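You operate a simulated robot arm through the tools that you are given. There is no shell and no other tool. Be economical: measure what you need, move in short steps, check, and stop when the job is done.

The job below is to be done with a simulated two-armed robot. You get a single attempt, and the scene is never put back.

Task
Set the workbench up: orange roller in the press, knob plate in, blue roller on the tester, knob to 2.
Fine: the speed knob; leave the tester off; take the lid off the grease tub and lay it on the bench.

It is judged by the outcome, as a careful person would: the job done as asked, and still so three seconds after it is handed in. It fails if anything else is knocked over, pushed out of place, dropped, spilled or broken. Lids that push on must go on centred and level and be pressed home; caps that screw on are set level and turned clockwise until they are tight.

Robot
Two 7-joint arms with fingered hands on one trunk, on a base that drives. Base frame: it is fixed to the floor where the robot stands at the start and does not move with it; the origin is under the middle of the robot, x ahead of it, y to its left, z up; the surface under the hand at the start is at about z = 88. Lengths are in cm, angles in rad, forces in N, time in s.
The left shoulder is at the start at [7, 16.6, 109.3], the right one opposite. With the tool pointing down near the work surface each hand reaches from about 46 to 96 cm from the robot's upright axis, wherever it stands, measured 20 degrees to its own side. Places, roughly: black post [60, -30, 90]; knob plate [60, -10, 90]; speed knob [60, -50, 90]; white switch [60, -40, 90]. Payload 4.1 kg a hand.
The TCP of each hand is the grasp point between the finger pads, 3.2 cm short of the fingertips. In the tool frame z runs along the fingers and y along their closing line. The gripper opens to 10.8 cm. The gripper's body begins 3.8 cm behind the TCP. The gripper is a hand of 4 fingers: y runs from the thumb to the fingers, the wrist lies at [-1.6, -10.8, -18.6] in the tool frame, and closing takes about 1.5 s.
Orientation is that of the tool frame in the base frame, as a unit quaternion [x, y, z, w]. With the fingers straight down and the wrist toward the robot, the tool's x, y and z point along [0, 1, 0], [1, 0, 0] and [0, 0, -1] of the base frame.

Tools
- The arms move only by the tool move_arm. It takes "left_commands", "right_commands" or both (then of equal length, played together; a hand with none holds still); each is a list of rows, each a list of 7 numbers: the opening, from 0 (shut) to 1 (fully open), then the shift along the base's x, y, z in cm, then the turn, a rotation vector about the base's x, y, z in degrees. In form: [[claw, tx, ty, tz, wx, wy, wz], ...]. A call has 1 to 12 rows; each row is the pose to reach, as a shift and turn from the pose commanded when the call began. Each row takes 0.2 s and may step no farther than 5 cm and 0.15 rad from the row before; otherwise, or with a gripper value out of range, the whole call is refused. A pose out of reach is approached as far as the arm can. The call stops where the force on the tool passes 40 N (or 10 N more than at its start, if that is more) or the arm is blocked; 0.2 s more then pass. The fingers move at their own pace (about 4.5 cm/s each) and stop on an object; they squeeze with about 26 N. The grip force told is the motor's: it shows also when the fingers shut on nothing. Time passes only in rows, and 0.2 s behind the last, so rows that repeat a pose let the fingers close. It gives the time, the measured TCP pose, the force on the tool (base axes), the opening and the grip force at its end, in the units of the frame above (readings bear some noise), with the torque about the TCP (base axes, N m) and any sound that the robot's microphone picked up, and new pictures: "show" is both (left out), scene, wrist or none (wrist: the cameras of the hands that moved).
- Cameras (640 x 400 px; columns grow to the right, rows downward): "scene" is now at [13.58, -2.98, 134.49]; the picture's right is [-0.34, -0.94, 0.00], its down [-0.43, 0.15, -0.89] and it looks along [0.84, -0.30, -0.46] (base axes); focal length 228 px, centre (320, 200). "left" rides on the left gripper at [-6.4, -9.3, -13.2] in its tool frame; the picture's right is [-0.80, -0.28, 0.53], its down [0.55, -0.71, 0.45] and it looks along [0.25, 0.65, 0.72] (tool axes); focal length 247 px, centre (320, 200). "right" rides on the right gripper at [6.4, -9.3, -13.2] in its tool frame; the picture's right is [-0.80, 0.28, -0.53], its down [-0.55, -0.71, 0.45] and it looks along [-0.25, 0.65, 0.72] (tool axes); focal length 247 px, centre (320, 200). There is no depth. A picture from a camera that has moved, and an enlarged one, comes with that camera's place and axes in the base frame and with its lens. The place of the scene camera against the robot may be out by one fixed shift of up to 1.2 cm in any direction.
- slide_trunk(by): slides the trunk up (or, below 0, down) by that many cm; the arms and the scene camera ride with it, the base frame stays. It gives what a move gives, with no picture.
- steer(legs): drives the robot by 1 to 6 legs, each [ahead, left, turn to the left] in cm, cm and rad, along the robot's own axes; the way and the turn of a leg run together, so that a leg with both is an arc; at most 150 cm and 3.142 rad a leg. The arms and the cameras ride along, it lands a little off, and it stops where it bumps. It gives what a move gives, and a new picture of the scene camera.
- hand_shape(shape, hand): the hand has 4 fingers and takes this shape, open, in about a second: jaw (thumb against the fingers, like two jaws); tri (thumb and two fingers); tip (a fingertip pinch); poke (one finger out to press); point (the index stretched); flat (the hand flat); cup (the hand cupped); fist (a fist). The gripper value then closes the fingers along that shape, each until it touches; the sizes above hold for jaw. It gives what a move gives, with no picture.
- head_to(pan, tilt): turns the head with the scene camera to pan (to the left, within 1.501 rad either way) and tilt (down, from -0.506 to 1.204), counted from straight ahead of the robot. It gives what a move gives, and a new picture of the scene camera.
- zoom(camera, box): a new picture of the part [left, top, right, bottom] of that camera's present view, enlarged. No time passes.
- job_done(): hands the job in; it is judged then, once.

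Go step by step. Nothing tells you exact positions but the pictures and the camera data: compare them with the known pose of the tool, close in by small moves and look again before you grip or let go. The budget is 120 turns and 260 pictures, counting those below and the enlarged ones. Unless the task says otherwise, let go and move clear before handing in, and close with one line.

The tools are called after ">>>" as name(argument=value, ...) on one line, values as JSON. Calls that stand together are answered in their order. move_arm: Moves the arms, as the interface text tells. Its arguments: {"type":"object","properties":{"left_commands":{"type":"array"},"right_commands":{"type":"array"},"show":{"type":"string","enum":["both","scene","wrist","none"]}},"required":[]} The other tools are called the same way: slide_trunk (by) slides the trunk up or down; hand_shape (shape, hand) gives the hand a shape; steer (legs) drives the base; head_to (pan, tilt) turns the head that bears the scene camera; zoom (camera, box) takes an enlarged picture of a part of a camera's view; job_done () hands the job in.

At the start:

```text
time_s: 0.0
left_position: [62.99, 14.35, 121.72]
left_tool_rot: [0.707, 0.707, 0.0, -0.001]
left_force: [0.2, 0.0, -0.2]
left_torque: [0.01, 0.0, 0.0]
left_grip_width: 10.73
left_grasp_force: 0.1
left_shape: jaw
right_position: [43.76, -36.41, 121.62]
right_tool_rot: [0.707, 0.707, 0.0, -0.001]
right_force: [-0.5, -0.5, -0.3]
right_torque: [0.03, 0.0, 0.01]
right_grip_width: 10.79
right_grasp_force: 0.0
right_shape: jaw
trunk travel left (down, up): [-60.0, 34.0]
robot x, y, heading: [0.06, 0.15, 0.001]
head pan, tilt: [-0.342, 0.478]
```

scene: 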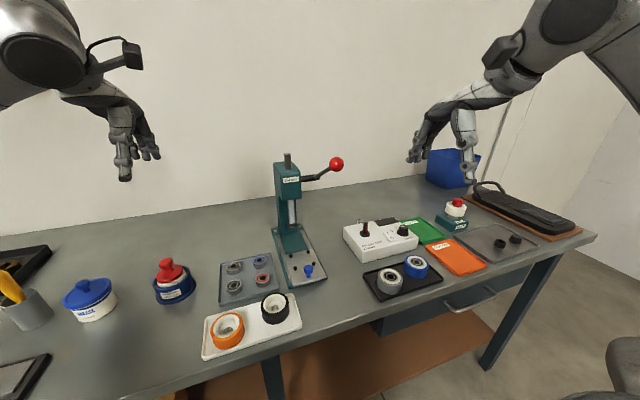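
right: 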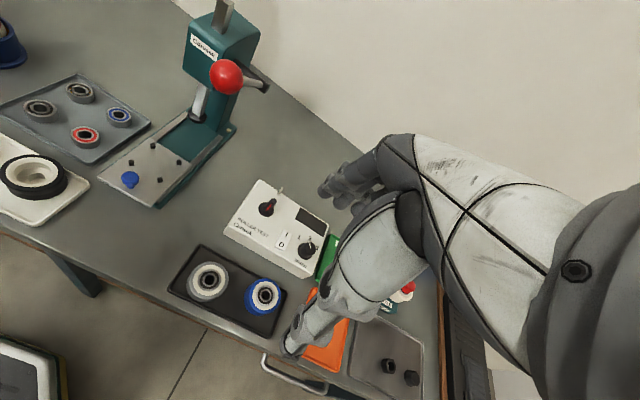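
left: 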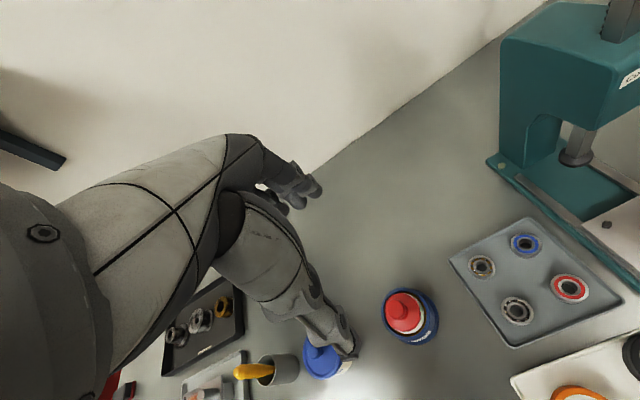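

I see the bench with the press and its knob plate, the white tester, the rollers on two trays and the blue-lidded tub. I'll look closer before moving.

>>> zoom(camera="scene", box=[200, 140, 360, 240])

>>> zoom(camera="scene", box=[330, 190, 490, 310])

>>> zoom(camera="scene", box=[180, 230, 340, 370])

>>> zoom(camera="right", box=[150, 160, 350, 340])

>>> zoom(camera="scene", box=[0, 230, 200, 370])

```text
4.00 times, centred on (280, 190) of scene
camera zoom: at [13.58, -2.98, 134.49], right [-0.34, -0.94, 0.0], down [-0.43, 0.15, -0.89], along [0.84, -0.3, -0.46], focal length 912 px, centre (480, 240)
```

zoom: 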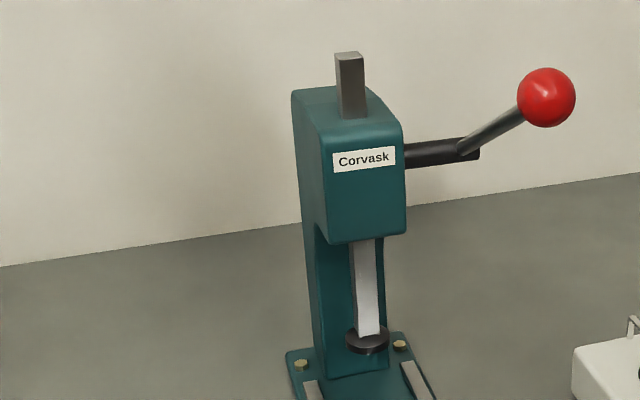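

```text
3.33 times, centred on (410, 250) of scene
camera zoom: at [13.58, -2.98, 134.49], right [-0.34, -0.94, 0.0], down [-0.43, 0.15, -0.89], along [0.84, -0.3, -0.46], focal length 760 px, centre (20, 33)
```

zoom: 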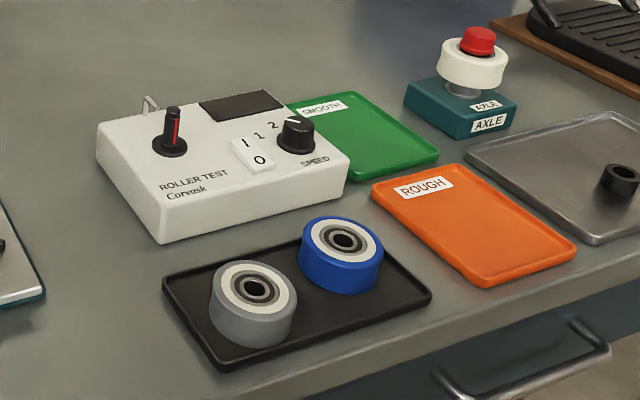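

```text
2.86 times, centred on (260, 300) of scene
camera zoom: at [13.58, -2.98, 134.49], right [-0.34, -0.94, 0.0], down [-0.43, 0.15, -0.89], along [0.84, -0.3, -0.46], focal length 651 px, centre (491, -86)
```

zoom: 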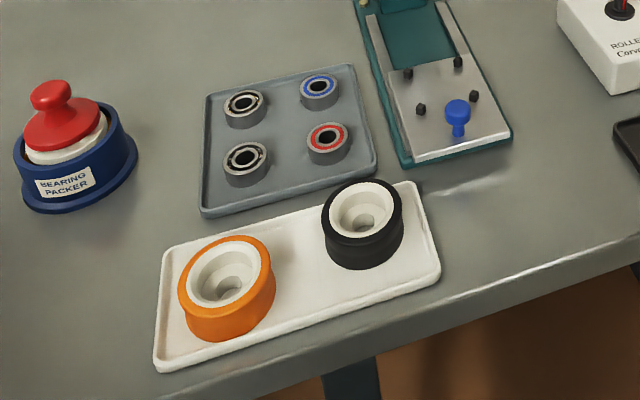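

```text
2.22 times, centred on (250, 250) of right
camera zoom: at [34.55, -29.99, 134.91], right [0.28, -0.8, 0.53], down [-0.71, -0.55, -0.45], along [0.65, -0.25, -0.72], focal length 549 px, centre (476, 89)
```

zoom: 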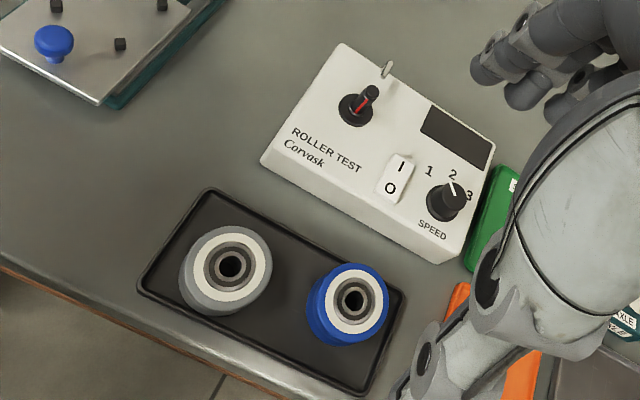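

```text
2.86 times, centred on (100, 300) of scene
camera zoom: at [13.58, -2.98, 134.49], right [-0.34, -0.94, 0.0], down [-0.43, 0.15, -0.89], along [0.84, -0.3, -0.46], focal length 651 px, centre (949, -86)
```

zoom: 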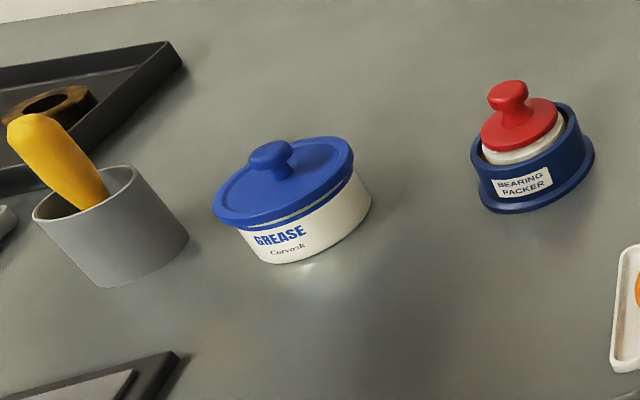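

The blue lid of the tub is at roughly (62, 32), the orange roller at (46, 4), the blue roller at (48, -42) and the post at (61, -34). I'll bring the left hand near the tub and the right hand nearer the tester for exact views.

>>> move_arm(left_commands=[[1, -2, 4, -1, 0, 0, 0], [1, -4, 8, -2, 0, 0, 0], [1, -6, 12, -4, 0, 0, 0], [1, -8, 14, -6, 0, 0, 0]], right_commands=[[1, 1, 2, -1, 0, 0, 0], [1, 2, 4, -2, 0, 0, 0], [1, 3, 6, -4, 0, 0, 0], [1, 4, 7, -6, 0, 0, 0]])

```text
time_s: 1.0
left_position: [54.88, 28.29, 115.88]
left_tool_rot: [0.708, 0.706, 0.0, 0.0]
left_force: [0.2, -1.0, 0.1]
left_torque: [-0.02, 0.02, 0.02]
left_grip_width: 10.76
left_grasp_force: 0.1
left_shape: jaw
right_position: [47.68, -29.21, 115.77]
right_tool_rot: [0.708, 0.706, 0.001, -0.001]
right_force: [0.3, 0.2, 0.5]
right_torque: [-0.05, 0.0, 0.02]
right_grip_width: 10.78
right_grasp_force: 0.0
right_shape: jaw
trunk travel left (down, up): [-60.0, 34.0]
robot x, y, heading: [-0.16, 0.01, -0.0]
head pan, tilt: [-0.342, 0.478]
camera scene: at [13.55, -2.89, 134.5], right [-0.34, -0.94, 0.0], down [-0.43, 0.15, -0.89], along [0.84, -0.3, -0.46], focal length 228 px, centre (320, 200)
camera right: at [38.52, -22.74, 128.97], right [0.28, -0.8, 0.53], down [-0.71, -0.55, -0.45], along [0.65, -0.25, -0.72], focal length 247 px, centre (320, 200)
camera left: at [45.47, 21.98, 128.94], right [-0.28, -0.8, -0.53], down [-0.7, 0.55, -0.45], along [0.65, 0.25, -0.72], focal length 247 px, centre (320, 200)
```

scene: 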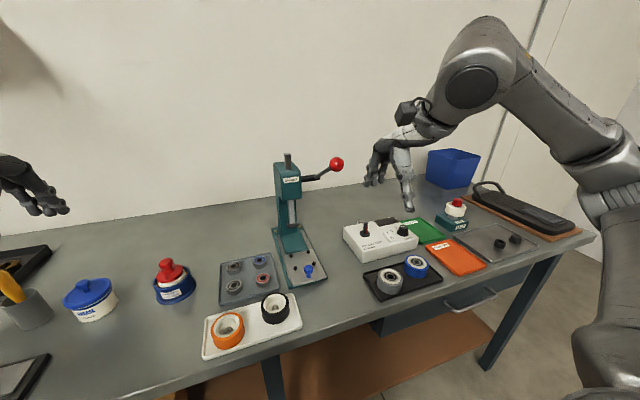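
right: 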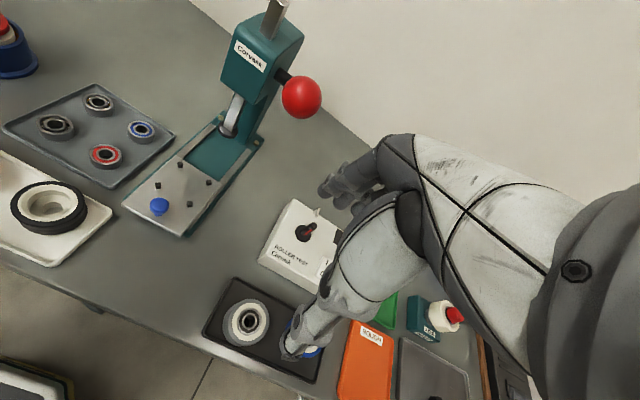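
left: 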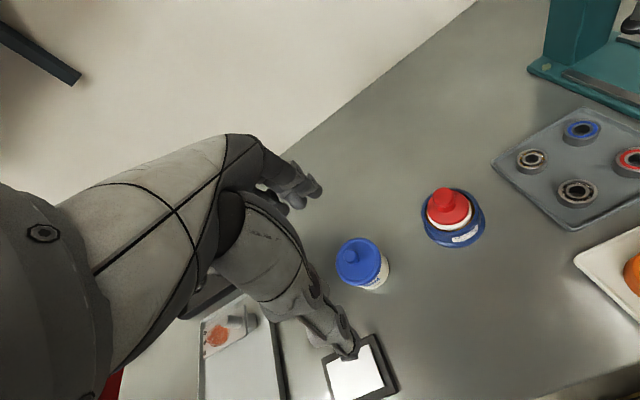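

The tub's lid knob comes out near (62.3, 32.4, 97). I'll enlarge it to get its size and height.

>>> zoom(camera="left", box=[310, 210, 420, 310])

>>> zoom(camera="scene", box=[40, 260, 140, 340])

```text
4.00 times, centred on (365, 260) of left
camera zoom: at [45.47, 21.98, 128.94], right [-0.28, -0.8, -0.53], down [-0.7, 0.55, -0.45], along [0.65, 0.25, -0.72], focal length 988 px, centre (140, -40)
```

zoom: 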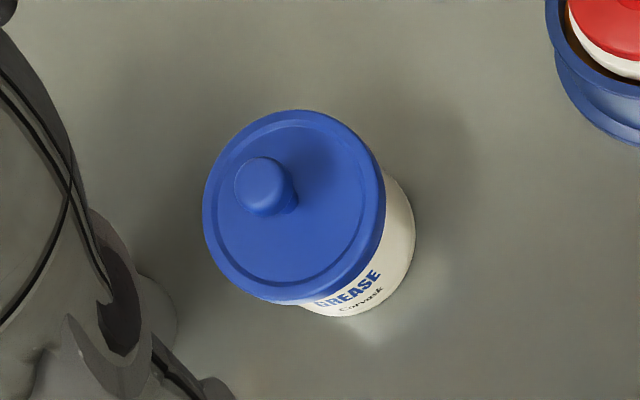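

```text
5.00 times, centred on (90, 300) of scene
camera zoom: at [13.55, -2.89, 134.5], right [-0.34, -0.94, 0.0], down [-0.43, 0.15, -0.89], along [0.84, -0.3, -0.46], focal length 1140 px, centre (1470, -300)
```

zoom: 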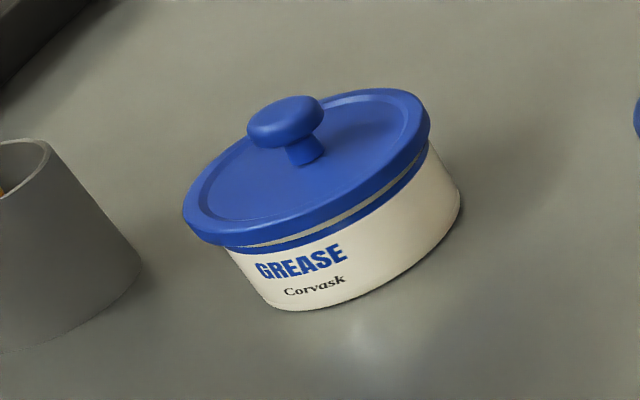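

The lid knob's axis is at about (62.2, 32.2), lid top ~94 and knob top ~97. I'll hover the left hand over it.

>>> move_arm(left_commands=[[1, 3, 2, -3, 0, 0, 0], [1, 6, 3.5, -7, 0, 0, 0], [1, 7.3, 4, -11, 0, 0, 0], [1, 7.3, 4, -13, 0, 0, 0]])

```text
refused: row 2 steps farther than a row can; nothing moved
```

>>> move_arm(left_commands=[[1, 2, 1.5, -3, 0, 0, 0], [1, 4, 3, -6, 0, 0, 0], [1, 6, 4, -9, 0, 0, 0], [1, 7.3, 4, -12, 0, 0, 0], [1, 7.3, 4, -13, 0, 0, 0]])

```text
time_s: 2.2
left_position: [62.44, 32.42, 102.8]
left_tool_rot: [0.707, 0.707, 0.0, -0.001]
left_force: [-0.2, 0.1, -0.3]
left_torque: [0.03, 0.04, 0.01]
left_grip_width: 10.77
left_grasp_force: 0.0
left_shape: jaw
right_position: [47.72, -29.16, 115.68]
right_tool_rot: [0.707, 0.707, -0.001, 0.001]
right_force: [-0.9, 0.6, 0.6]
right_torque: [0.07, -0.01, -0.03]
right_grip_width: 10.74
right_grasp_force: 0.1
right_shape: jaw
trunk travel left (down, up): [-60.0, 34.0]
robot x, y, heading: [0.04, 0.14, -0.002]
head pan, tilt: [-0.342, 0.478]
camera scene: at [13.54, -2.98, 134.49], right [-0.34, -0.94, 0.0], down [-0.43, 0.15, -0.89], along [0.84, -0.3, -0.46], focal length 228 px, centre (320, 200)
camera left: at [52.98, 26.07, 115.87], right [-0.28, -0.8, -0.53], down [-0.71, 0.55, -0.45], along [0.65, 0.25, -0.72], focal length 247 px, centre (320, 200)
```

scene: 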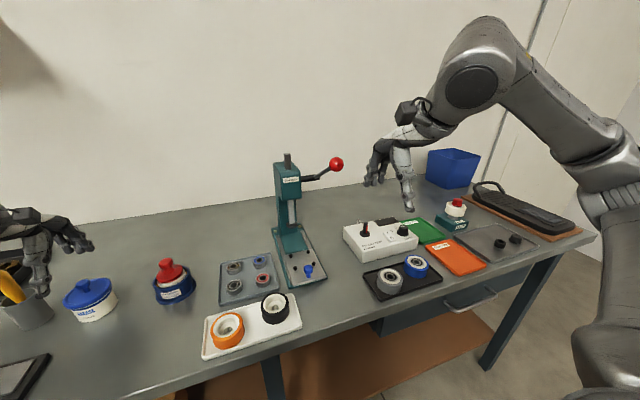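
left: 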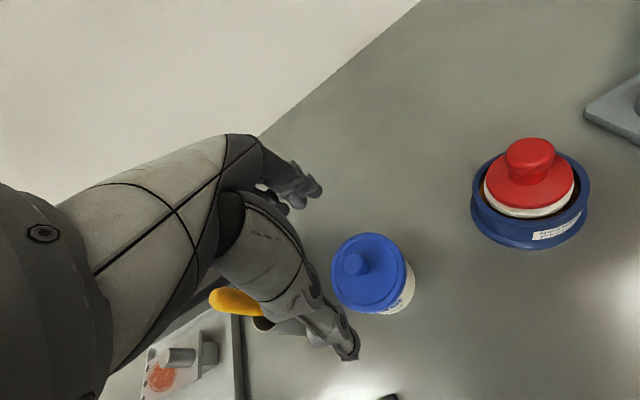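

The knob measures (62.0, 32.0), so a small correction is needed. Then I descend and close on it.

>>> move_arm(left_commands=[[1, -0.4, -0.4, -1.5, 0, 0, 0], [1, -0.4, -0.4, -3.2, 0, 0, 0], [1, -0.4, -0.4, -4.7, 0, 0, 0], [0.6, -0.4, -0.4, -4.7, 0, 0, 0]])

>>> zoom(camera="left", box=[270, 170, 450, 370])

>>> zoom(camera="scene", box=[0, 200, 160, 340])

```text
time_s: 3.2
left_position: [61.93, 32.13, 98.1]
left_tool_rot: [0.707, 0.707, 0.0, 0.0]
left_force: [-0.1, 0.7, -1.0]
left_torque: [0.02, 0.03, 0.02]
left_grip_width: 7.36
left_grasp_force: 0.1
left_shape: jaw
right_position: [47.78, -29.28, 115.68]
right_tool_rot: [0.707, 0.707, 0.0, 0.0]
right_force: [0.0, -0.1, 1.0]
right_torque: [-0.02, 0.01, -0.04]
right_grip_width: 10.78
right_grasp_force: 0.1
right_shape: jaw
trunk travel left (down, up): [-60.0, 34.0]
robot x, y, heading: [0.38, 0.02, 0.004]
head pan, tilt: [-0.342, 0.478]
camera scene: at [13.57, -2.98, 134.49], right [-0.34, -0.94, 0.0], down [-0.43, 0.15, -0.89], along [0.84, -0.3, -0.46], focal length 228 px, centre (320, 200)
camera left: at [52.41, 25.7, 111.19], right [-0.28, -0.8, -0.53], down [-0.71, 0.55, -0.45], along [0.65, 0.25, -0.72], focal length 247 px, centre (320, 200)
```

scene: 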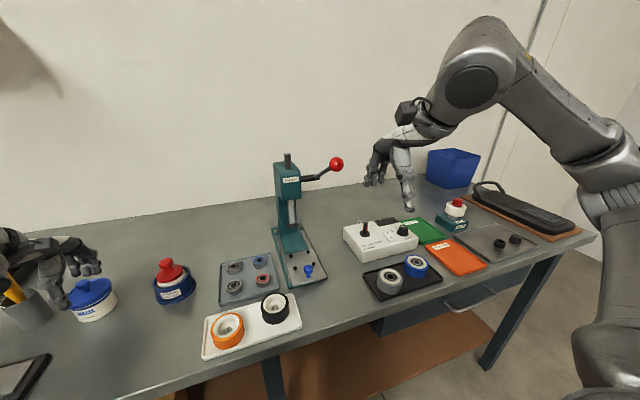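
left: 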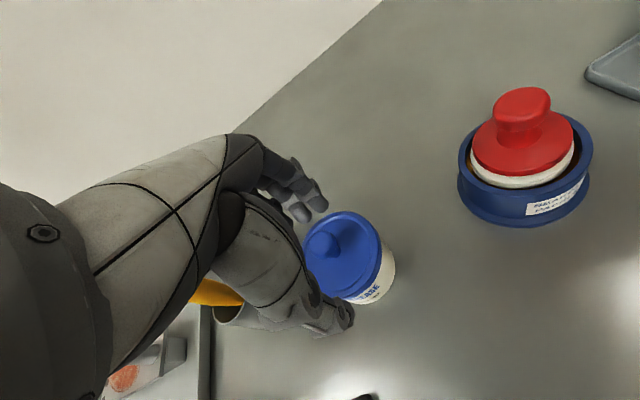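

```text
2.00 times, centred on (360, 270) of left
camera zoom: at [52.41, 25.7, 111.19], right [-0.28, -0.8, -0.53], down [-0.71, 0.55, -0.45], along [0.65, 0.25, -0.72], focal length 494 px, centre (240, 60)
```

zoom: 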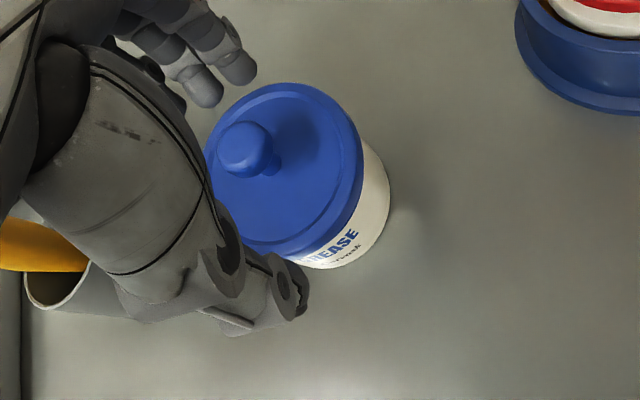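

```text
2.86 times, centred on (80, 270) of scene
camera zoom: at [13.57, -2.98, 134.49], right [-0.34, -0.94, 0.0], down [-0.43, 0.15, -0.89], along [0.84, -0.3, -0.46], focal length 651 px, centre (1006, 0)
```

zoom: 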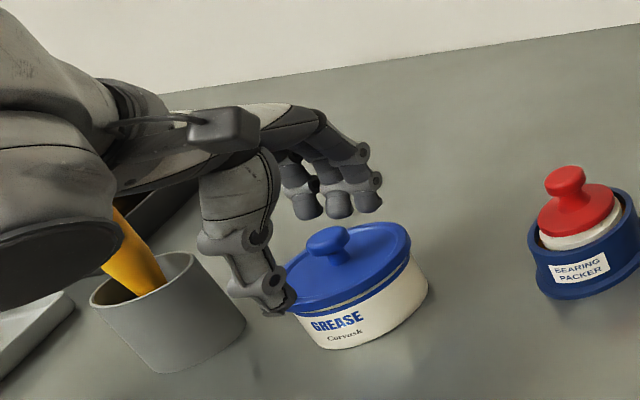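

The knob sits between thumb and fingers; I raise 0.3 cm to clear the rim and close.

>>> move_arm(left_commands=[[0.6, 0, -0.2, 0.3, 0, 0, 0], [0.35, 0, -0.2, 0.3, 0, 0, 0], [0.35, 0, -0.2, 0.3, 0, 0, 0], [0.35, 0, -0.2, 0.3, 0, 0, 0]], show="wrist")

>>> zoom(camera="scene", box=[0, 220, 140, 340])

```text
time_s: 4.2
left_position: [61.92, 31.91, 98.43]
left_tool_rot: [0.707, 0.708, 0.0, 0.0]
left_force: [-0.4, 0.3, 0.5]
left_torque: [0.0, -0.01, -0.01]
left_grip_width: 3.82
left_grasp_force: 0.0
left_shape: jaw
right_position: [47.8, -29.2, 115.82]
right_tool_rot: [0.707, 0.707, 0.001, 0.0]
right_force: [0.0, 0.0, 0.2]
right_torque: [-0.02, 0.0, -0.03]
right_grip_width: 10.76
right_grasp_force: 0.0
right_shape: jaw
trunk travel left (down, up): [-60.0, 34.0]
robot x, y, heading: [0.13, -0.35, -0.002]
head pan, tilt: [-0.342, 0.478]
camera left: at [52.47, 25.54, 111.5], right [-0.28, -0.8, -0.53], down [-0.71, 0.55, -0.45], along [0.65, 0.25, -0.72], focal length 247 px, centre (320, 200)
```

left: 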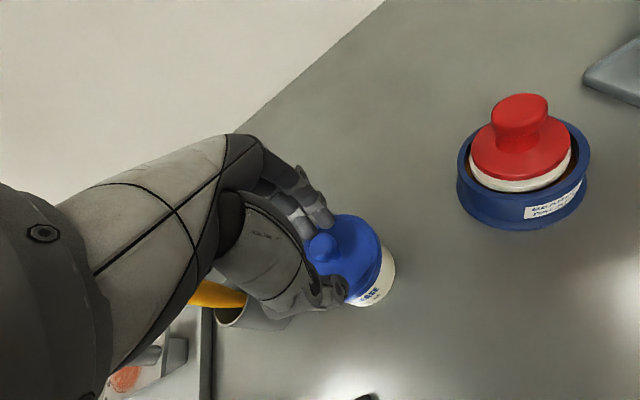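

```text
3.33 times, centred on (70, 280) of scene
camera zoom: at [13.58, -2.97, 134.49], right [-0.34, -0.94, 0.0], down [-0.43, 0.15, -0.89], along [0.84, -0.3, -0.46], focal length 760 px, centre (1153, -67)
```

zoom: 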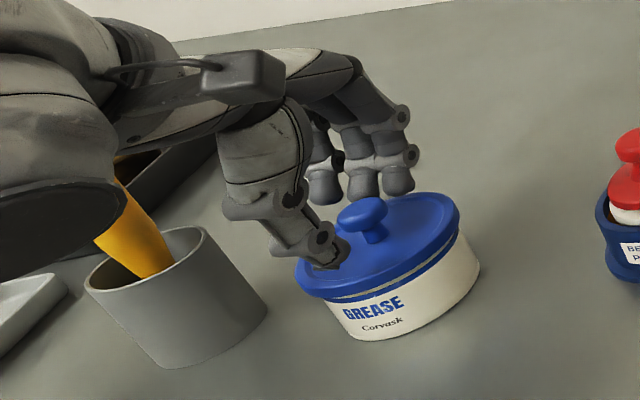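

Thumb and fingers straddle the knob; I close fully and hold.

>>> move_arm(left_commands=[[0, 0, 0, 0, 0, 0, 0], [0, 0, 0, 0, 0, 0, 0], [0, 0, 0, 0, 0, 0, 0], [0, 0, 0, 0, 0, 0, 0], [0, 0, 0, 0, 0, 0, 0]], show="wrist")

>>> zoom(camera="scene", box=[0, 220, 140, 340])

```text
time_s: 5.4
left_position: [61.7, 31.92, 98.43]
left_tool_rot: [0.707, 0.707, 0.0, 0.0]
left_force: [-0.7, -0.5, 1.2]
left_torque: [0.02, -0.04, -0.03]
left_grip_width: 1.08
left_grasp_force: 25.9
left_shape: jaw
right_position: [47.7, -29.31, 115.67]
right_tool_rot: [0.707, 0.707, 0.0, 0.0]
right_force: [-0.1, 0.0, -0.6]
right_torque: [0.02, 0.01, 0.0]
right_grip_width: 10.76
right_grasp_force: 0.0
right_shape: jaw
trunk travel left (down, up): [-60.0, 34.0]
robot x, y, heading: [0.1, -0.04, -0.001]
head pan, tilt: [-0.342, 0.478]
heard: snap
camera left: at [52.46, 25.54, 111.51], right [-0.28, -0.8, -0.53], down [-0.71, 0.55, -0.45], along [0.65, 0.25, -0.72], focal length 247 px, centre (320, 200)
```

left: 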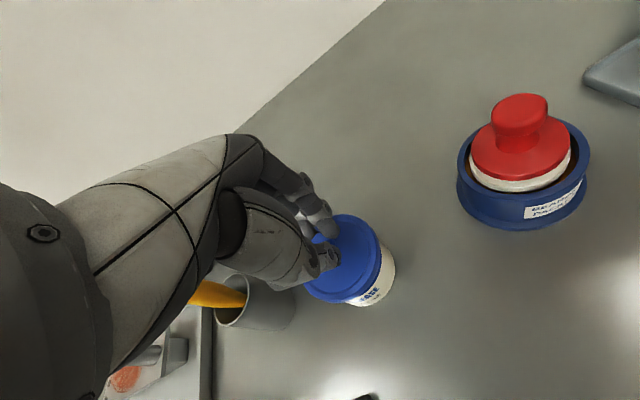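

```text
3.33 times, centred on (70, 280) of scene
camera zoom: at [13.56, -2.98, 134.49], right [-0.34, -0.94, 0.0], down [-0.43, 0.15, -0.89], along [0.84, -0.3, -0.46], focal length 760 px, centre (1153, -67)
```

zoom: 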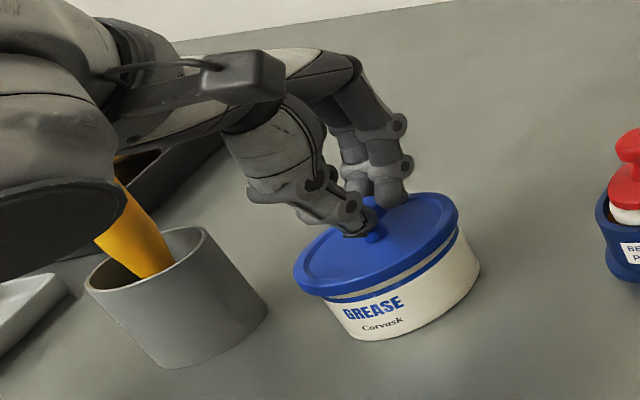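

The hand holds the stem (1.1 cm) and a snap was heard. I lift straight up slowly.

>>> move_arm(left_commands=[[0, 0, 0, 0.3, 0, 0, 0], [0, 0, 0, 0.7, 0, 0, 0], [0, 0, 0, 1.2, 0, 0, 0], [0, 0, 0, 2, 0, 0, 0], [0, 0, 0, 3, 0, 0, 0], [0, 0, 0, 4, 0, 0, 0]], show="wrist")

>>> zoom(camera="scene", box=[0, 220, 140, 340])

```text
time_s: 6.8
left_position: [61.95, 31.87, 102.44]
left_tool_rot: [0.707, 0.707, 0.0, 0.0]
left_force: [-0.3, 0.1, 0.9]
left_torque: [-0.02, -0.02, 0.03]
left_grip_width: 1.02
left_grasp_force: 26.0
left_shape: jaw
right_position: [47.68, -29.39, 115.63]
right_tool_rot: [0.707, 0.707, 0.0, 0.0]
right_force: [-0.4, 1.2, 1.0]
right_torque: [0.01, 0.0, 0.01]
right_grip_width: 10.77
right_grasp_force: 0.0
right_shape: jaw
trunk travel left (down, up): [-60.0, 34.0]
robot x, y, heading: [0.51, 0.05, 0.0]
head pan, tilt: [-0.342, 0.478]
camera left: at [52.5, 25.41, 115.49], right [-0.28, -0.8, -0.53], down [-0.71, 0.55, -0.45], along [0.65, 0.25, -0.72], focal length 247 px, centre (320, 200)
```

left: 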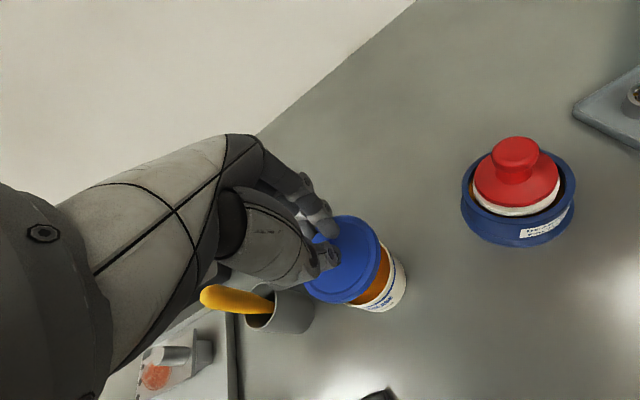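

```text
3.33 times, centred on (70, 280) of scene
camera zoom: at [13.58, -2.98, 134.49], right [-0.34, -0.94, 0.0], down [-0.43, 0.15, -0.89], along [0.84, -0.3, -0.46], focal length 760 px, centre (1153, -67)
```

zoom: 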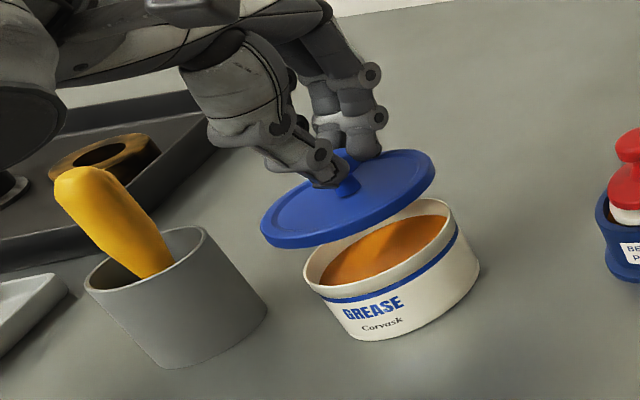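

The lid is off cleanly. I carry it to the empty bench behind, near (77, 26), and lower most of the way.

>>> move_arm(left_commands=[[0, 0, 0, 3, 0, 0, 0], [0, 4, -1.5, 4, 0, 0, 0], [0, 8, -3, 4, 0, 0, 0], [0, 12, -4.5, 3, 0, 0, 0], [0, 15, -6, 0, 0, 0, 0], [0, 15, -6, -4, 0, 0, 0], [0, 15, -6, -7.5, 0, 0, 0]], show="wrist")

>>> zoom(camera="scene", box=[0, 180, 180, 340])

```text
time_s: 8.4
left_position: [77.27, 25.77, 94.97]
left_tool_rot: [0.707, 0.707, 0.001, 0.0]
left_force: [0.4, -0.3, 0.2]
left_torque: [0.01, 0.0, -0.02]
left_grip_width: 1.05
left_grasp_force: 25.6
left_shape: jaw
right_position: [47.79, -29.32, 115.67]
right_tool_rot: [0.707, 0.707, 0.0, 0.0]
right_force: [-0.9, 0.2, 0.8]
right_torque: [0.01, 0.04, 0.0]
right_grip_width: 10.79
right_grasp_force: 0.1
right_shape: jaw
trunk travel left (down, up): [-60.0, 34.0]
robot x, y, heading: [-0.13, -0.13, -0.003]
head pan, tilt: [-0.342, 0.478]
camera left: at [67.73, 19.4, 108.09], right [-0.28, -0.8, -0.53], down [-0.71, 0.55, -0.45], along [0.65, 0.25, -0.72], focal length 247 px, centre (320, 200)
```

left: 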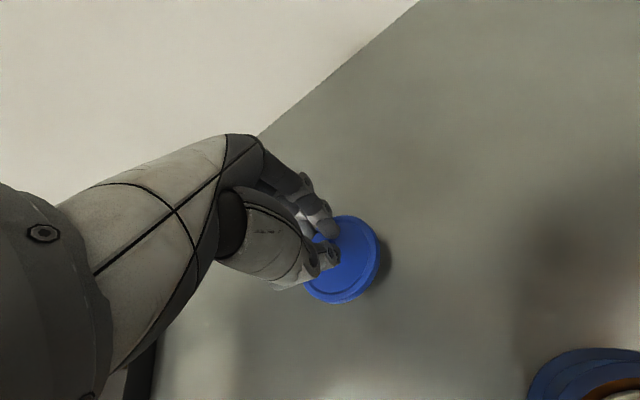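

```text
2.50 times, centred on (90, 260) of scene
camera zoom: at [13.68, -2.99, 134.48], right [-0.34, -0.94, 0.0], down [-0.43, 0.15, -0.89], along [0.84, -0.3, -0.46], focal length 570 px, centre (895, 50)
```

zoom: 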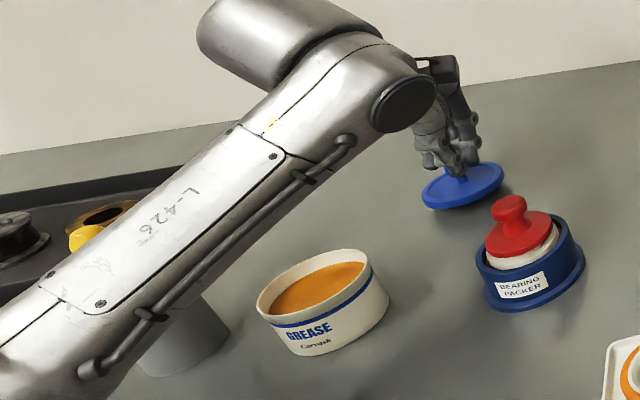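

The lid hovers about a centimetre above the bench with free space around. I lower in small steps until contact.

>>> move_arm(left_commands=[[0, 0, 0, -0.4, 0, 0, 0], [0, 0, 0, -0.7, 0, 0, 0], [0, 0, 0, -1.0, 0, 0, 0], [0, 0, 0, -1.2, 0, 0, 0]], show="wrist")

>>> zoom(camera="scene", box=[60, 200, 180, 310])

```text
time_s: 9.4
left_position: [77.05, 25.87, 93.9]
left_tool_rot: [0.707, 0.707, 0.0, 0.0]
left_force: [-0.6, 0.1, 1.9]
left_torque: [0.05, -0.08, 0.0]
left_grip_width: 1.05
left_grasp_force: 25.9
left_shape: jaw
right_position: [47.77, -29.24, 115.64]
right_tool_rot: [0.707, 0.707, 0.001, 0.0]
right_force: [-0.2, 0.3, 0.4]
right_torque: [0.0, -0.01, 0.0]
right_grip_width: 10.76
right_grasp_force: 0.1
right_shape: jaw
trunk travel left (down, up): [-60.0, 34.0]
robot x, y, heading: [-0.12, -0.09, -0.002]
head pan, tilt: [-0.342, 0.478]
camera left: at [67.55, 19.39, 106.9], right [-0.28, -0.8, -0.53], down [-0.71, 0.55, -0.45], along [0.65, 0.25, -0.72], focal length 247 px, centre (320, 200)
```

left: 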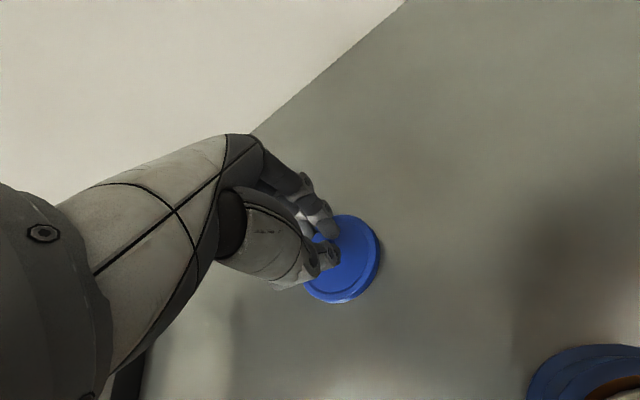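

```text
3.64 times, centred on (120, 255) of scene
camera zoom: at [13.55, -2.99, 134.49], right [-0.34, -0.94, 0.0], down [-0.43, 0.15, -0.89], along [0.84, -0.3, -0.46], focal length 829 px, centre (1047, 0)
```

zoom: 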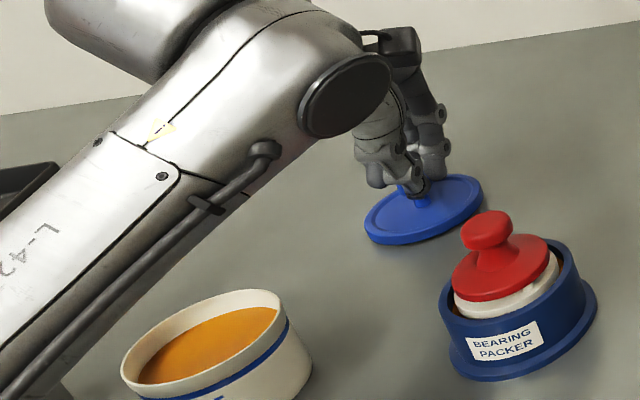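

First contact is showing. I press down just a touch further.

>>> move_arm(left_commands=[[0, 0, 0, -0.15, 0, 0, 0], [0, 0, 0, -0.3, 0, 0, 0], [0, 0, 0, -0.3, 0, 0, 0]], show="none")

```text
time_s: 10.2
left_position: [76.85, 25.79, 93.71]
left_tool_rot: [0.706, 0.708, 0.001, 0.001]
left_force: [2.2, 1.4, 6.8]
left_torque: [0.03, -0.22, 0.03]
left_grip_width: 1.06
left_grasp_force: 25.5
left_shape: jaw
right_position: [47.69, -29.25, 115.74]
right_tool_rot: [0.707, 0.707, 0.0, 0.0]
right_force: [-0.1, 0.5, 0.6]
right_torque: [0.01, 0.01, 0.0]
right_grip_width: 10.74
right_grasp_force: 0.1
right_shape: jaw
trunk travel left (down, up): [-60.0, 34.0]
robot x, y, heading: [0.18, -0.03, 0.001]
head pan, tilt: [-0.342, 0.478]
```

The lid is resting on the bench. I open and rise.

>>> move_arm(left_commands=[[0.2, 0, 0, 0, 0, 0, 0], [0.4, 0, 0, 0.1, 0, 0, 0], [0.5, 0, 0, 0.1, 0, 0, 0], [0.5, 0, 0, 0.1, 0, 0, 0], [0.5, 0, 0, 1.5, 0, 0, 0], [0.5, 0, 0, 4, 0, 0, 0], [0.5, 0, 0, 8, 0, 0, 0], [0.5, 0, 0, 12, 0, 0, 0]])

```text
time_s: 12.0
left_position: [76.86, 25.59, 105.38]
left_tool_rot: [0.708, 0.706, 0.0, 0.0]
left_force: [-0.5, 0.1, 0.1]
left_torque: [0.02, 0.02, 0.01]
left_grip_width: 5.37
left_grasp_force: 0.1
left_shape: jaw
right_position: [47.67, -29.34, 115.76]
right_tool_rot: [0.707, 0.707, 0.0, 0.0]
right_force: [0.2, -0.4, -0.2]
right_torque: [0.01, -0.03, 0.0]
right_grip_width: 10.77
right_grasp_force: 0.0
right_shape: jaw
trunk travel left (down, up): [-60.0, 34.0]
robot x, y, heading: [-0.36, -0.45, 0.002]
head pan, tilt: [-0.342, 0.478]
camera scene: at [13.53, -3.05, 134.48], right [-0.34, -0.94, 0.0], down [-0.43, 0.15, -0.89], along [0.84, -0.3, -0.46], focal length 228 px, centre (320, 200)
camera left: at [67.43, 19.18, 118.51], right [-0.28, -0.8, -0.53], down [-0.71, 0.55, -0.45], along [0.65, 0.25, -0.72], focal length 247 px, centre (320, 200)
```

scene: 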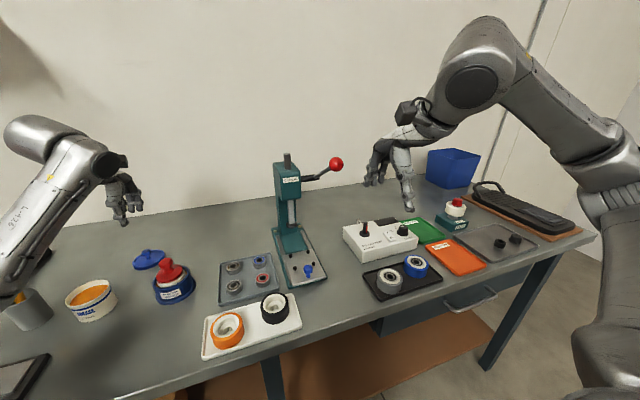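
left: 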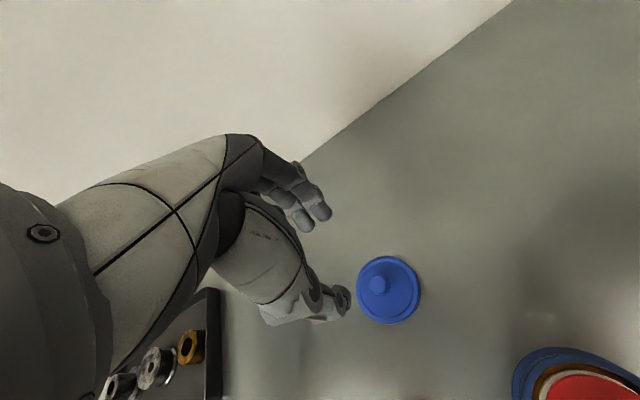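

The lid lies flat on the bench. Next I raise the left hand and back the base off 12 cm so the orange roller sits well within reach.

>>> move_arm(left_commands=[[1, -4, -2, 2, 0, 0, 0], [1, -8, -4, 4, 0, 0, 0], [1, -12, -6, 6, 0, 0, 0], [1, -16, -8, 8, 0, 0, 0]], show="none")

>>> steer(legs=[[-12, 0, 0]])

```text
time_s: 13.0
left_position: [60.76, 17.74, 113.56]
left_tool_rot: [0.707, 0.707, 0.001, -0.001]
left_force: [-0.1, 0.0, -0.1]
left_torque: [0.0, -0.02, 0.0]
left_grip_width: 10.8
left_grasp_force: 0.2
left_shape: jaw
right_position: [47.54, -29.36, 115.65]
right_tool_rot: [0.707, 0.707, 0.001, 0.0]
right_force: [-0.2, -0.5, 0.3]
right_torque: [0.03, -0.02, 0.03]
right_grip_width: 10.77
right_grasp_force: 0.1
right_shape: jaw
trunk travel left (down, up): [-60.0, 34.0]
robot x, y, heading: [-0.13, -0.13, -0.001]
head pan, tilt: [-0.342, 0.478]
```

```text
time_s: 14.2
left_position: [48.88, 17.76, 113.44]
left_tool_rot: [0.708, 0.706, 0.001, 0.0]
left_force: [0.0, -0.3, -0.1]
left_torque: [0.01, 0.01, -0.01]
left_grip_width: 10.8
left_grasp_force: 0.0
left_shape: jaw
right_position: [35.76, -29.38, 115.62]
right_tool_rot: [0.709, 0.705, 0.0, 0.0]
right_force: [0.5, -0.1, 0.8]
right_torque: [0.02, 0.0, 0.02]
right_grip_width: 10.77
right_grasp_force: 0.0
right_shape: jaw
trunk travel left (down, up): [-60.0, 34.0]
robot x, y, heading: [-12.14, 0.3, -0.004]
head pan, tilt: [-0.342, 0.478]
camera scene: at [1.53, -2.99, 134.48], right [-0.34, -0.94, 0.0], down [-0.43, 0.16, -0.89], along [0.84, -0.3, -0.46], focal length 228 px, centre (320, 200)
```

scene: 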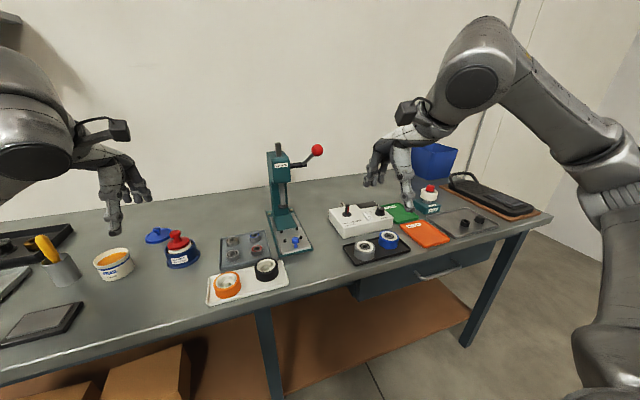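

Now the left hand goes over the orange roller for a close view.

>>> move_arm(left_commands=[[1, -1, -4, -1, 0, 0, 0], [1, -2, -8, -2, 0, 0, 0], [1, -3, -11, -4, 0, 0, 0], [1, -3, -13, -6, 0, 0, 0]])

>>> zoom(camera="left", box=[260, 180, 460, 330])

```text
time_s: 15.2
left_position: [45.96, 4.72, 107.35]
left_tool_rot: [0.708, 0.706, 0.0, 0.0]
left_force: [0.0, -0.2, 0.0]
left_torque: [0.01, 0.01, 0.01]
left_grip_width: 10.79
left_grasp_force: 0.0
left_shape: jaw
right_position: [35.83, -29.45, 115.71]
right_tool_rot: [0.708, 0.706, -0.001, 0.0]
right_force: [-0.5, 0.1, 0.3]
right_torque: [0.0, 0.0, 0.02]
right_grip_width: 10.78
right_grasp_force: 0.0
right_shape: jaw
trunk travel left (down, up): [-60.0, 34.0]
robot x, y, heading: [-12.34, -0.15, 0.001]
head pan, tilt: [-0.342, 0.478]
camera scene: at [1.6, -3.07, 134.48], right [-0.34, -0.94, 0.0], down [-0.43, 0.16, -0.89], along [0.84, -0.3, -0.46], focal length 228 px, centre (320, 200)
camera left: at [36.62, -1.78, 120.43], right [-0.28, -0.8, -0.53], down [-0.71, 0.55, -0.45], along [0.65, 0.25, -0.72], focal length 247 px, centre (320, 200)
```

scene: 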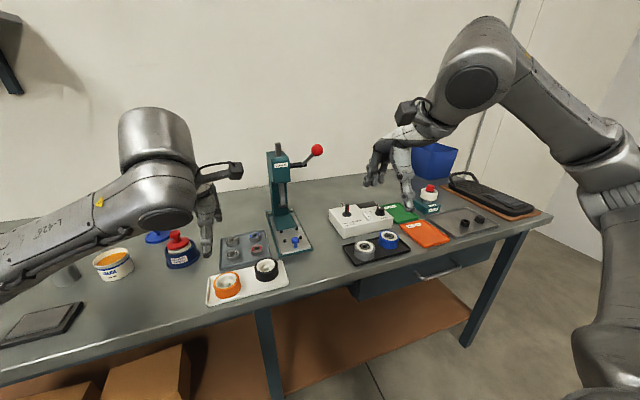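
left: 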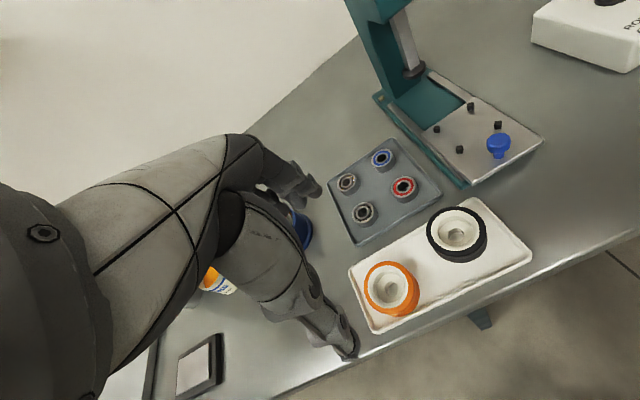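

```text
2.67 times, centred on (360, 255) of left
camera zoom: at [36.62, -1.78, 120.43], right [-0.28, -0.8, -0.53], down [-0.71, 0.55, -0.45], along [0.65, 0.25, -0.72], focal length 659 px, centre (213, 53)
```

zoom: 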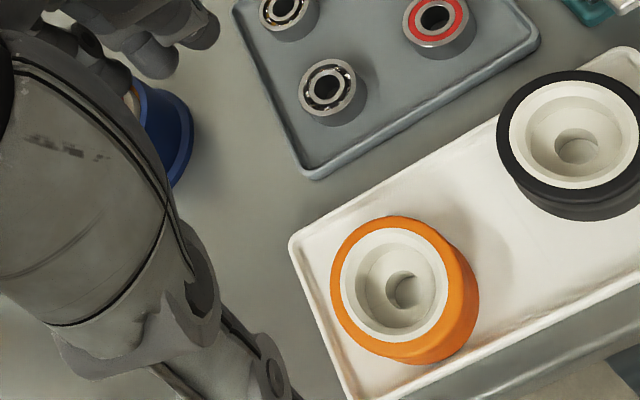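

The orange roller is at about (45.6, 4.5), ~5.3 cm wide and ~3 cm tall. I narrow the jaw and go to a low hover to check.

>>> move_arm(left_commands=[[0.75, -0.3, -0.2, -4, 0, 0, 0], [0.75, -0.3, -0.2, -8, 0, 0, 0], [0.75, -0.3, -0.2, -10, 0, 0, 0]], show="wrist")

>>> zoom(camera="left", box=[240, 160, 440, 360])

>>> zoom(camera="scene", box=[170, 200, 320, 320])

```text
time_s: 16.0
left_position: [45.52, 4.59, 97.55]
left_tool_rot: [0.708, 0.706, 0.0, 0.001]
left_force: [-0.2, 0.2, -1.0]
left_torque: [-0.01, 0.03, 0.0]
left_grip_width: 8.13
left_grasp_force: 0.0
left_shape: jaw
right_position: [35.67, -29.47, 115.75]
right_tool_rot: [0.709, 0.706, 0.0, 0.0]
right_force: [-0.9, -0.3, -0.4]
right_torque: [0.02, 0.01, 0.02]
right_grip_width: 10.75
right_grasp_force: 0.0
right_shape: jaw
trunk travel left (down, up): [-60.0, 34.0]
robot x, y, heading: [-11.7, -0.22, -0.002]
head pan, tilt: [-0.342, 0.478]
camera left: at [36.13, -1.88, 110.64], right [-0.28, -0.8, -0.53], down [-0.7, 0.55, -0.45], along [0.65, 0.25, -0.72], focal length 247 px, centre (320, 200)
```

left: 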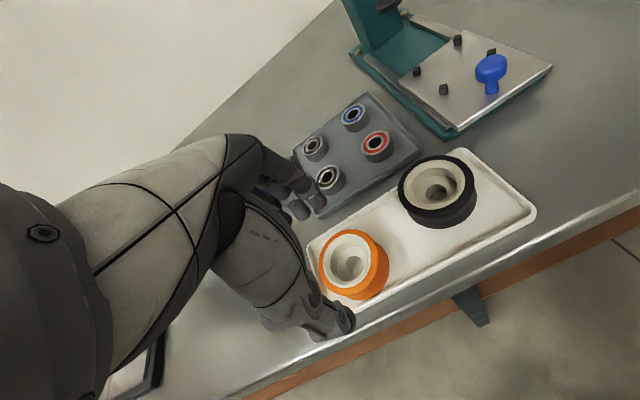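

```text
2.00 times, centred on (340, 260) of left
camera zoom: at [36.13, -1.88, 110.64], right [-0.28, -0.8, -0.53], down [-0.7, 0.55, -0.45], along [0.65, 0.25, -0.72], focal length 494 px, centre (280, 80)
```

zoom: 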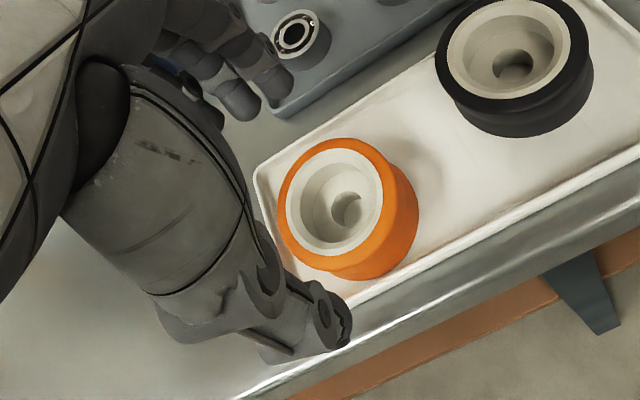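

```text
3.33 times, centred on (245, 260) of scene
camera zoom: at [1.55, -3.0, 134.49], right [-0.34, -0.94, 0.0], down [-0.43, 0.16, -0.89], along [0.84, -0.3, -0.46], focal length 760 px, centre (570, 0)
```

zoom: 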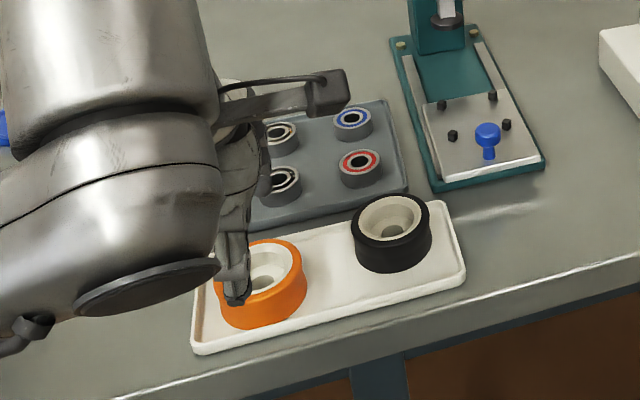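

Roller centre confirmed at (45.5, 4.5). I descend to a TCP height of 93 and close gently.

>>> move_arm(left_commands=[[0.75, 0, 0, -2, 0, 0, 0], [0.75, 0, 0, -4, 0, 0, 0], [0.75, 0, 0, -4.5, 0, 0, 0], [0.4, 0, 0, -4.5, 0, 0, 0], [0.3, 0, 0, -4.5, 0, 0, 0], [0.2, 0, 0, -4.5, 0, 0, 0], [0.2, 0, 0, -4.5, 0, 0, 0], [0.2, 0, 0, -4.5, 0, 0, 0]], show="wrist")

>>> zoom(camera="left", box=[240, 160, 440, 360])

```text
time_s: 17.8
left_position: [45.7, 4.55, 93.13]
left_tool_rot: [0.708, 0.707, 0.0, -0.001]
left_force: [-0.4, -0.8, 0.7]
left_torque: [-0.02, 0.03, 0.01]
left_grip_width: 5.17
left_grasp_force: 26.1
left_shape: jaw
right_position: [35.56, -29.26, 115.73]
right_tool_rot: [0.708, 0.706, 0.0, -0.001]
right_force: [0.1, 0.5, 0.2]
right_torque: [-0.04, 0.01, -0.03]
right_grip_width: 10.78
right_grasp_force: 0.0
right_shape: jaw
trunk travel left (down, up): [-60.0, 34.0]
robot x, y, heading: [-12.03, -0.25, -0.0]
head pan, tilt: [-0.342, 0.478]
camera left: at [36.22, -1.8, 106.11], right [-0.29, -0.8, -0.53], down [-0.7, 0.55, -0.45], along [0.65, 0.25, -0.72], focal length 247 px, centre (320, 200)
```

left: 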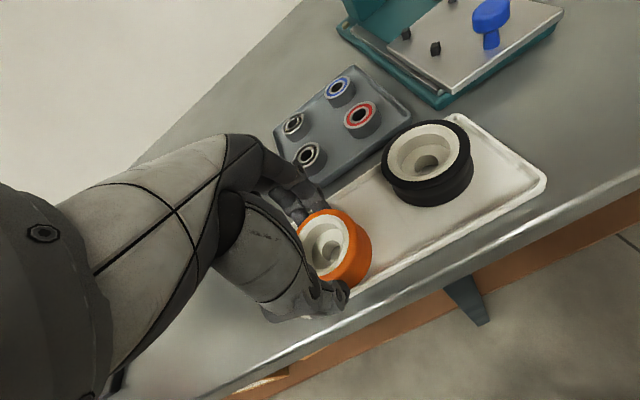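

```text
2.00 times, centred on (340, 260) of left
camera zoom: at [36.22, -1.8, 106.11], right [-0.29, -0.8, -0.53], down [-0.7, 0.55, -0.45], along [0.65, 0.25, -0.72], focal length 494 px, centre (280, 80)
```

zoom: 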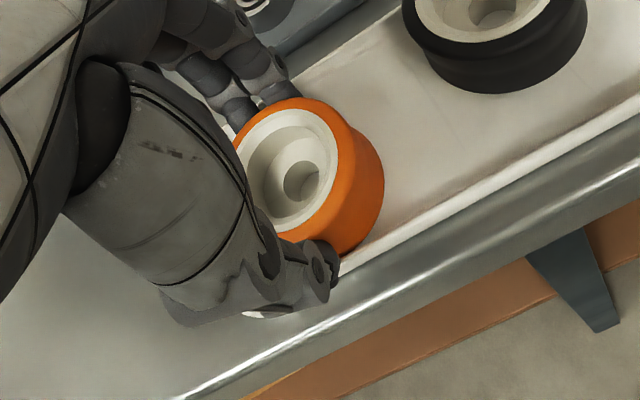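

The roller is gripped (5.2 cm). The press plate's four pins centre near (59.3, -14.1), with the knob close in front. So I lift and turn the hand 90° so that the thumb stays clear of the knob.

>>> move_arm(left_commands=[[0.2, 0, 0, 3, 0, 0, 0], [0.2, 0, 0, 7, 0, 0, -8.2], [0.2, 0, 0, 11, 0, 0, -16.4], [0.2, 0, 0, 13, 0, 0, -24.6], [0.2, 1, -0.5, 13, 0, 0, -32.8], [0.2, 2, -1, 13, 0, 0, -41], [0.2, 3, -2, 13, 0, 0, -49.2], [0.2, 4, -3, 13, 0, 0, -57.4], [0.2, 5, -4, 13, 0, 0, -65.6], [0.2, 6, -5, 13, 0, 0, -73.8], [0.2, 7, -6, 13, 0, 0, -82], [0.2, 8, -7, 13, 0, 0, -90]])

```text
time_s: 20.4
left_position: [53.66, -2.57, 105.94]
left_tool_rot: [1.0, -0.003, 0.0, 0.0]
left_force: [0.2, -0.6, -0.9]
left_torque: [-0.04, 0.0, 0.01]
left_grip_width: 5.2
left_grasp_force: 26.4
left_shape: jaw
right_position: [35.69, -29.32, 115.61]
right_tool_rot: [0.708, 0.706, 0.0, -0.001]
right_force: [0.1, 0.2, 0.4]
right_torque: [0.03, 0.0, -0.03]
right_grip_width: 10.78
right_grasp_force: 0.1
right_shape: jaw
trunk travel left (down, up): [-60.0, 34.0]
robot x, y, heading: [-11.77, -0.01, -0.0]
head pan, tilt: [-0.342, 0.478]
camera scene: at [1.6, -3.09, 134.47], right [-0.34, -0.94, 0.0], down [-0.43, 0.16, -0.89], along [0.84, -0.3, -0.46], focal length 228 px, centre (320, 200)
camera left: at [47.21, 6.75, 119.11], right [-0.8, 0.29, -0.53], down [0.55, 0.7, -0.45], along [0.25, -0.65, -0.72], focal length 247 px, centre (320, 200)
```

scene: 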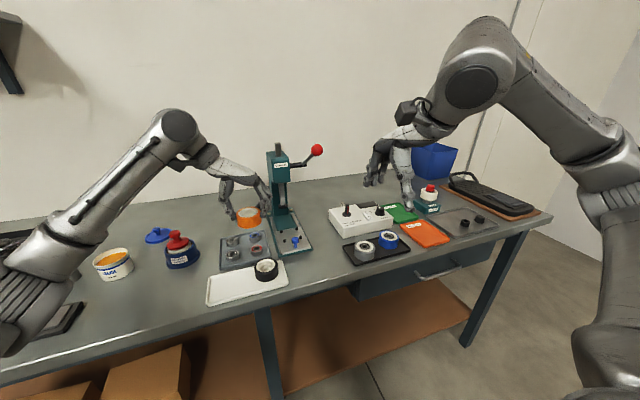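
left: 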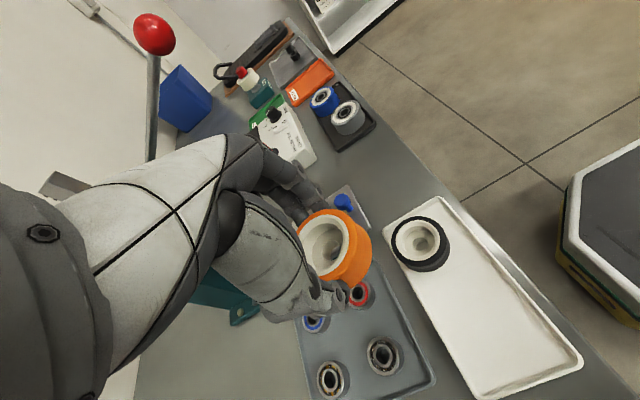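

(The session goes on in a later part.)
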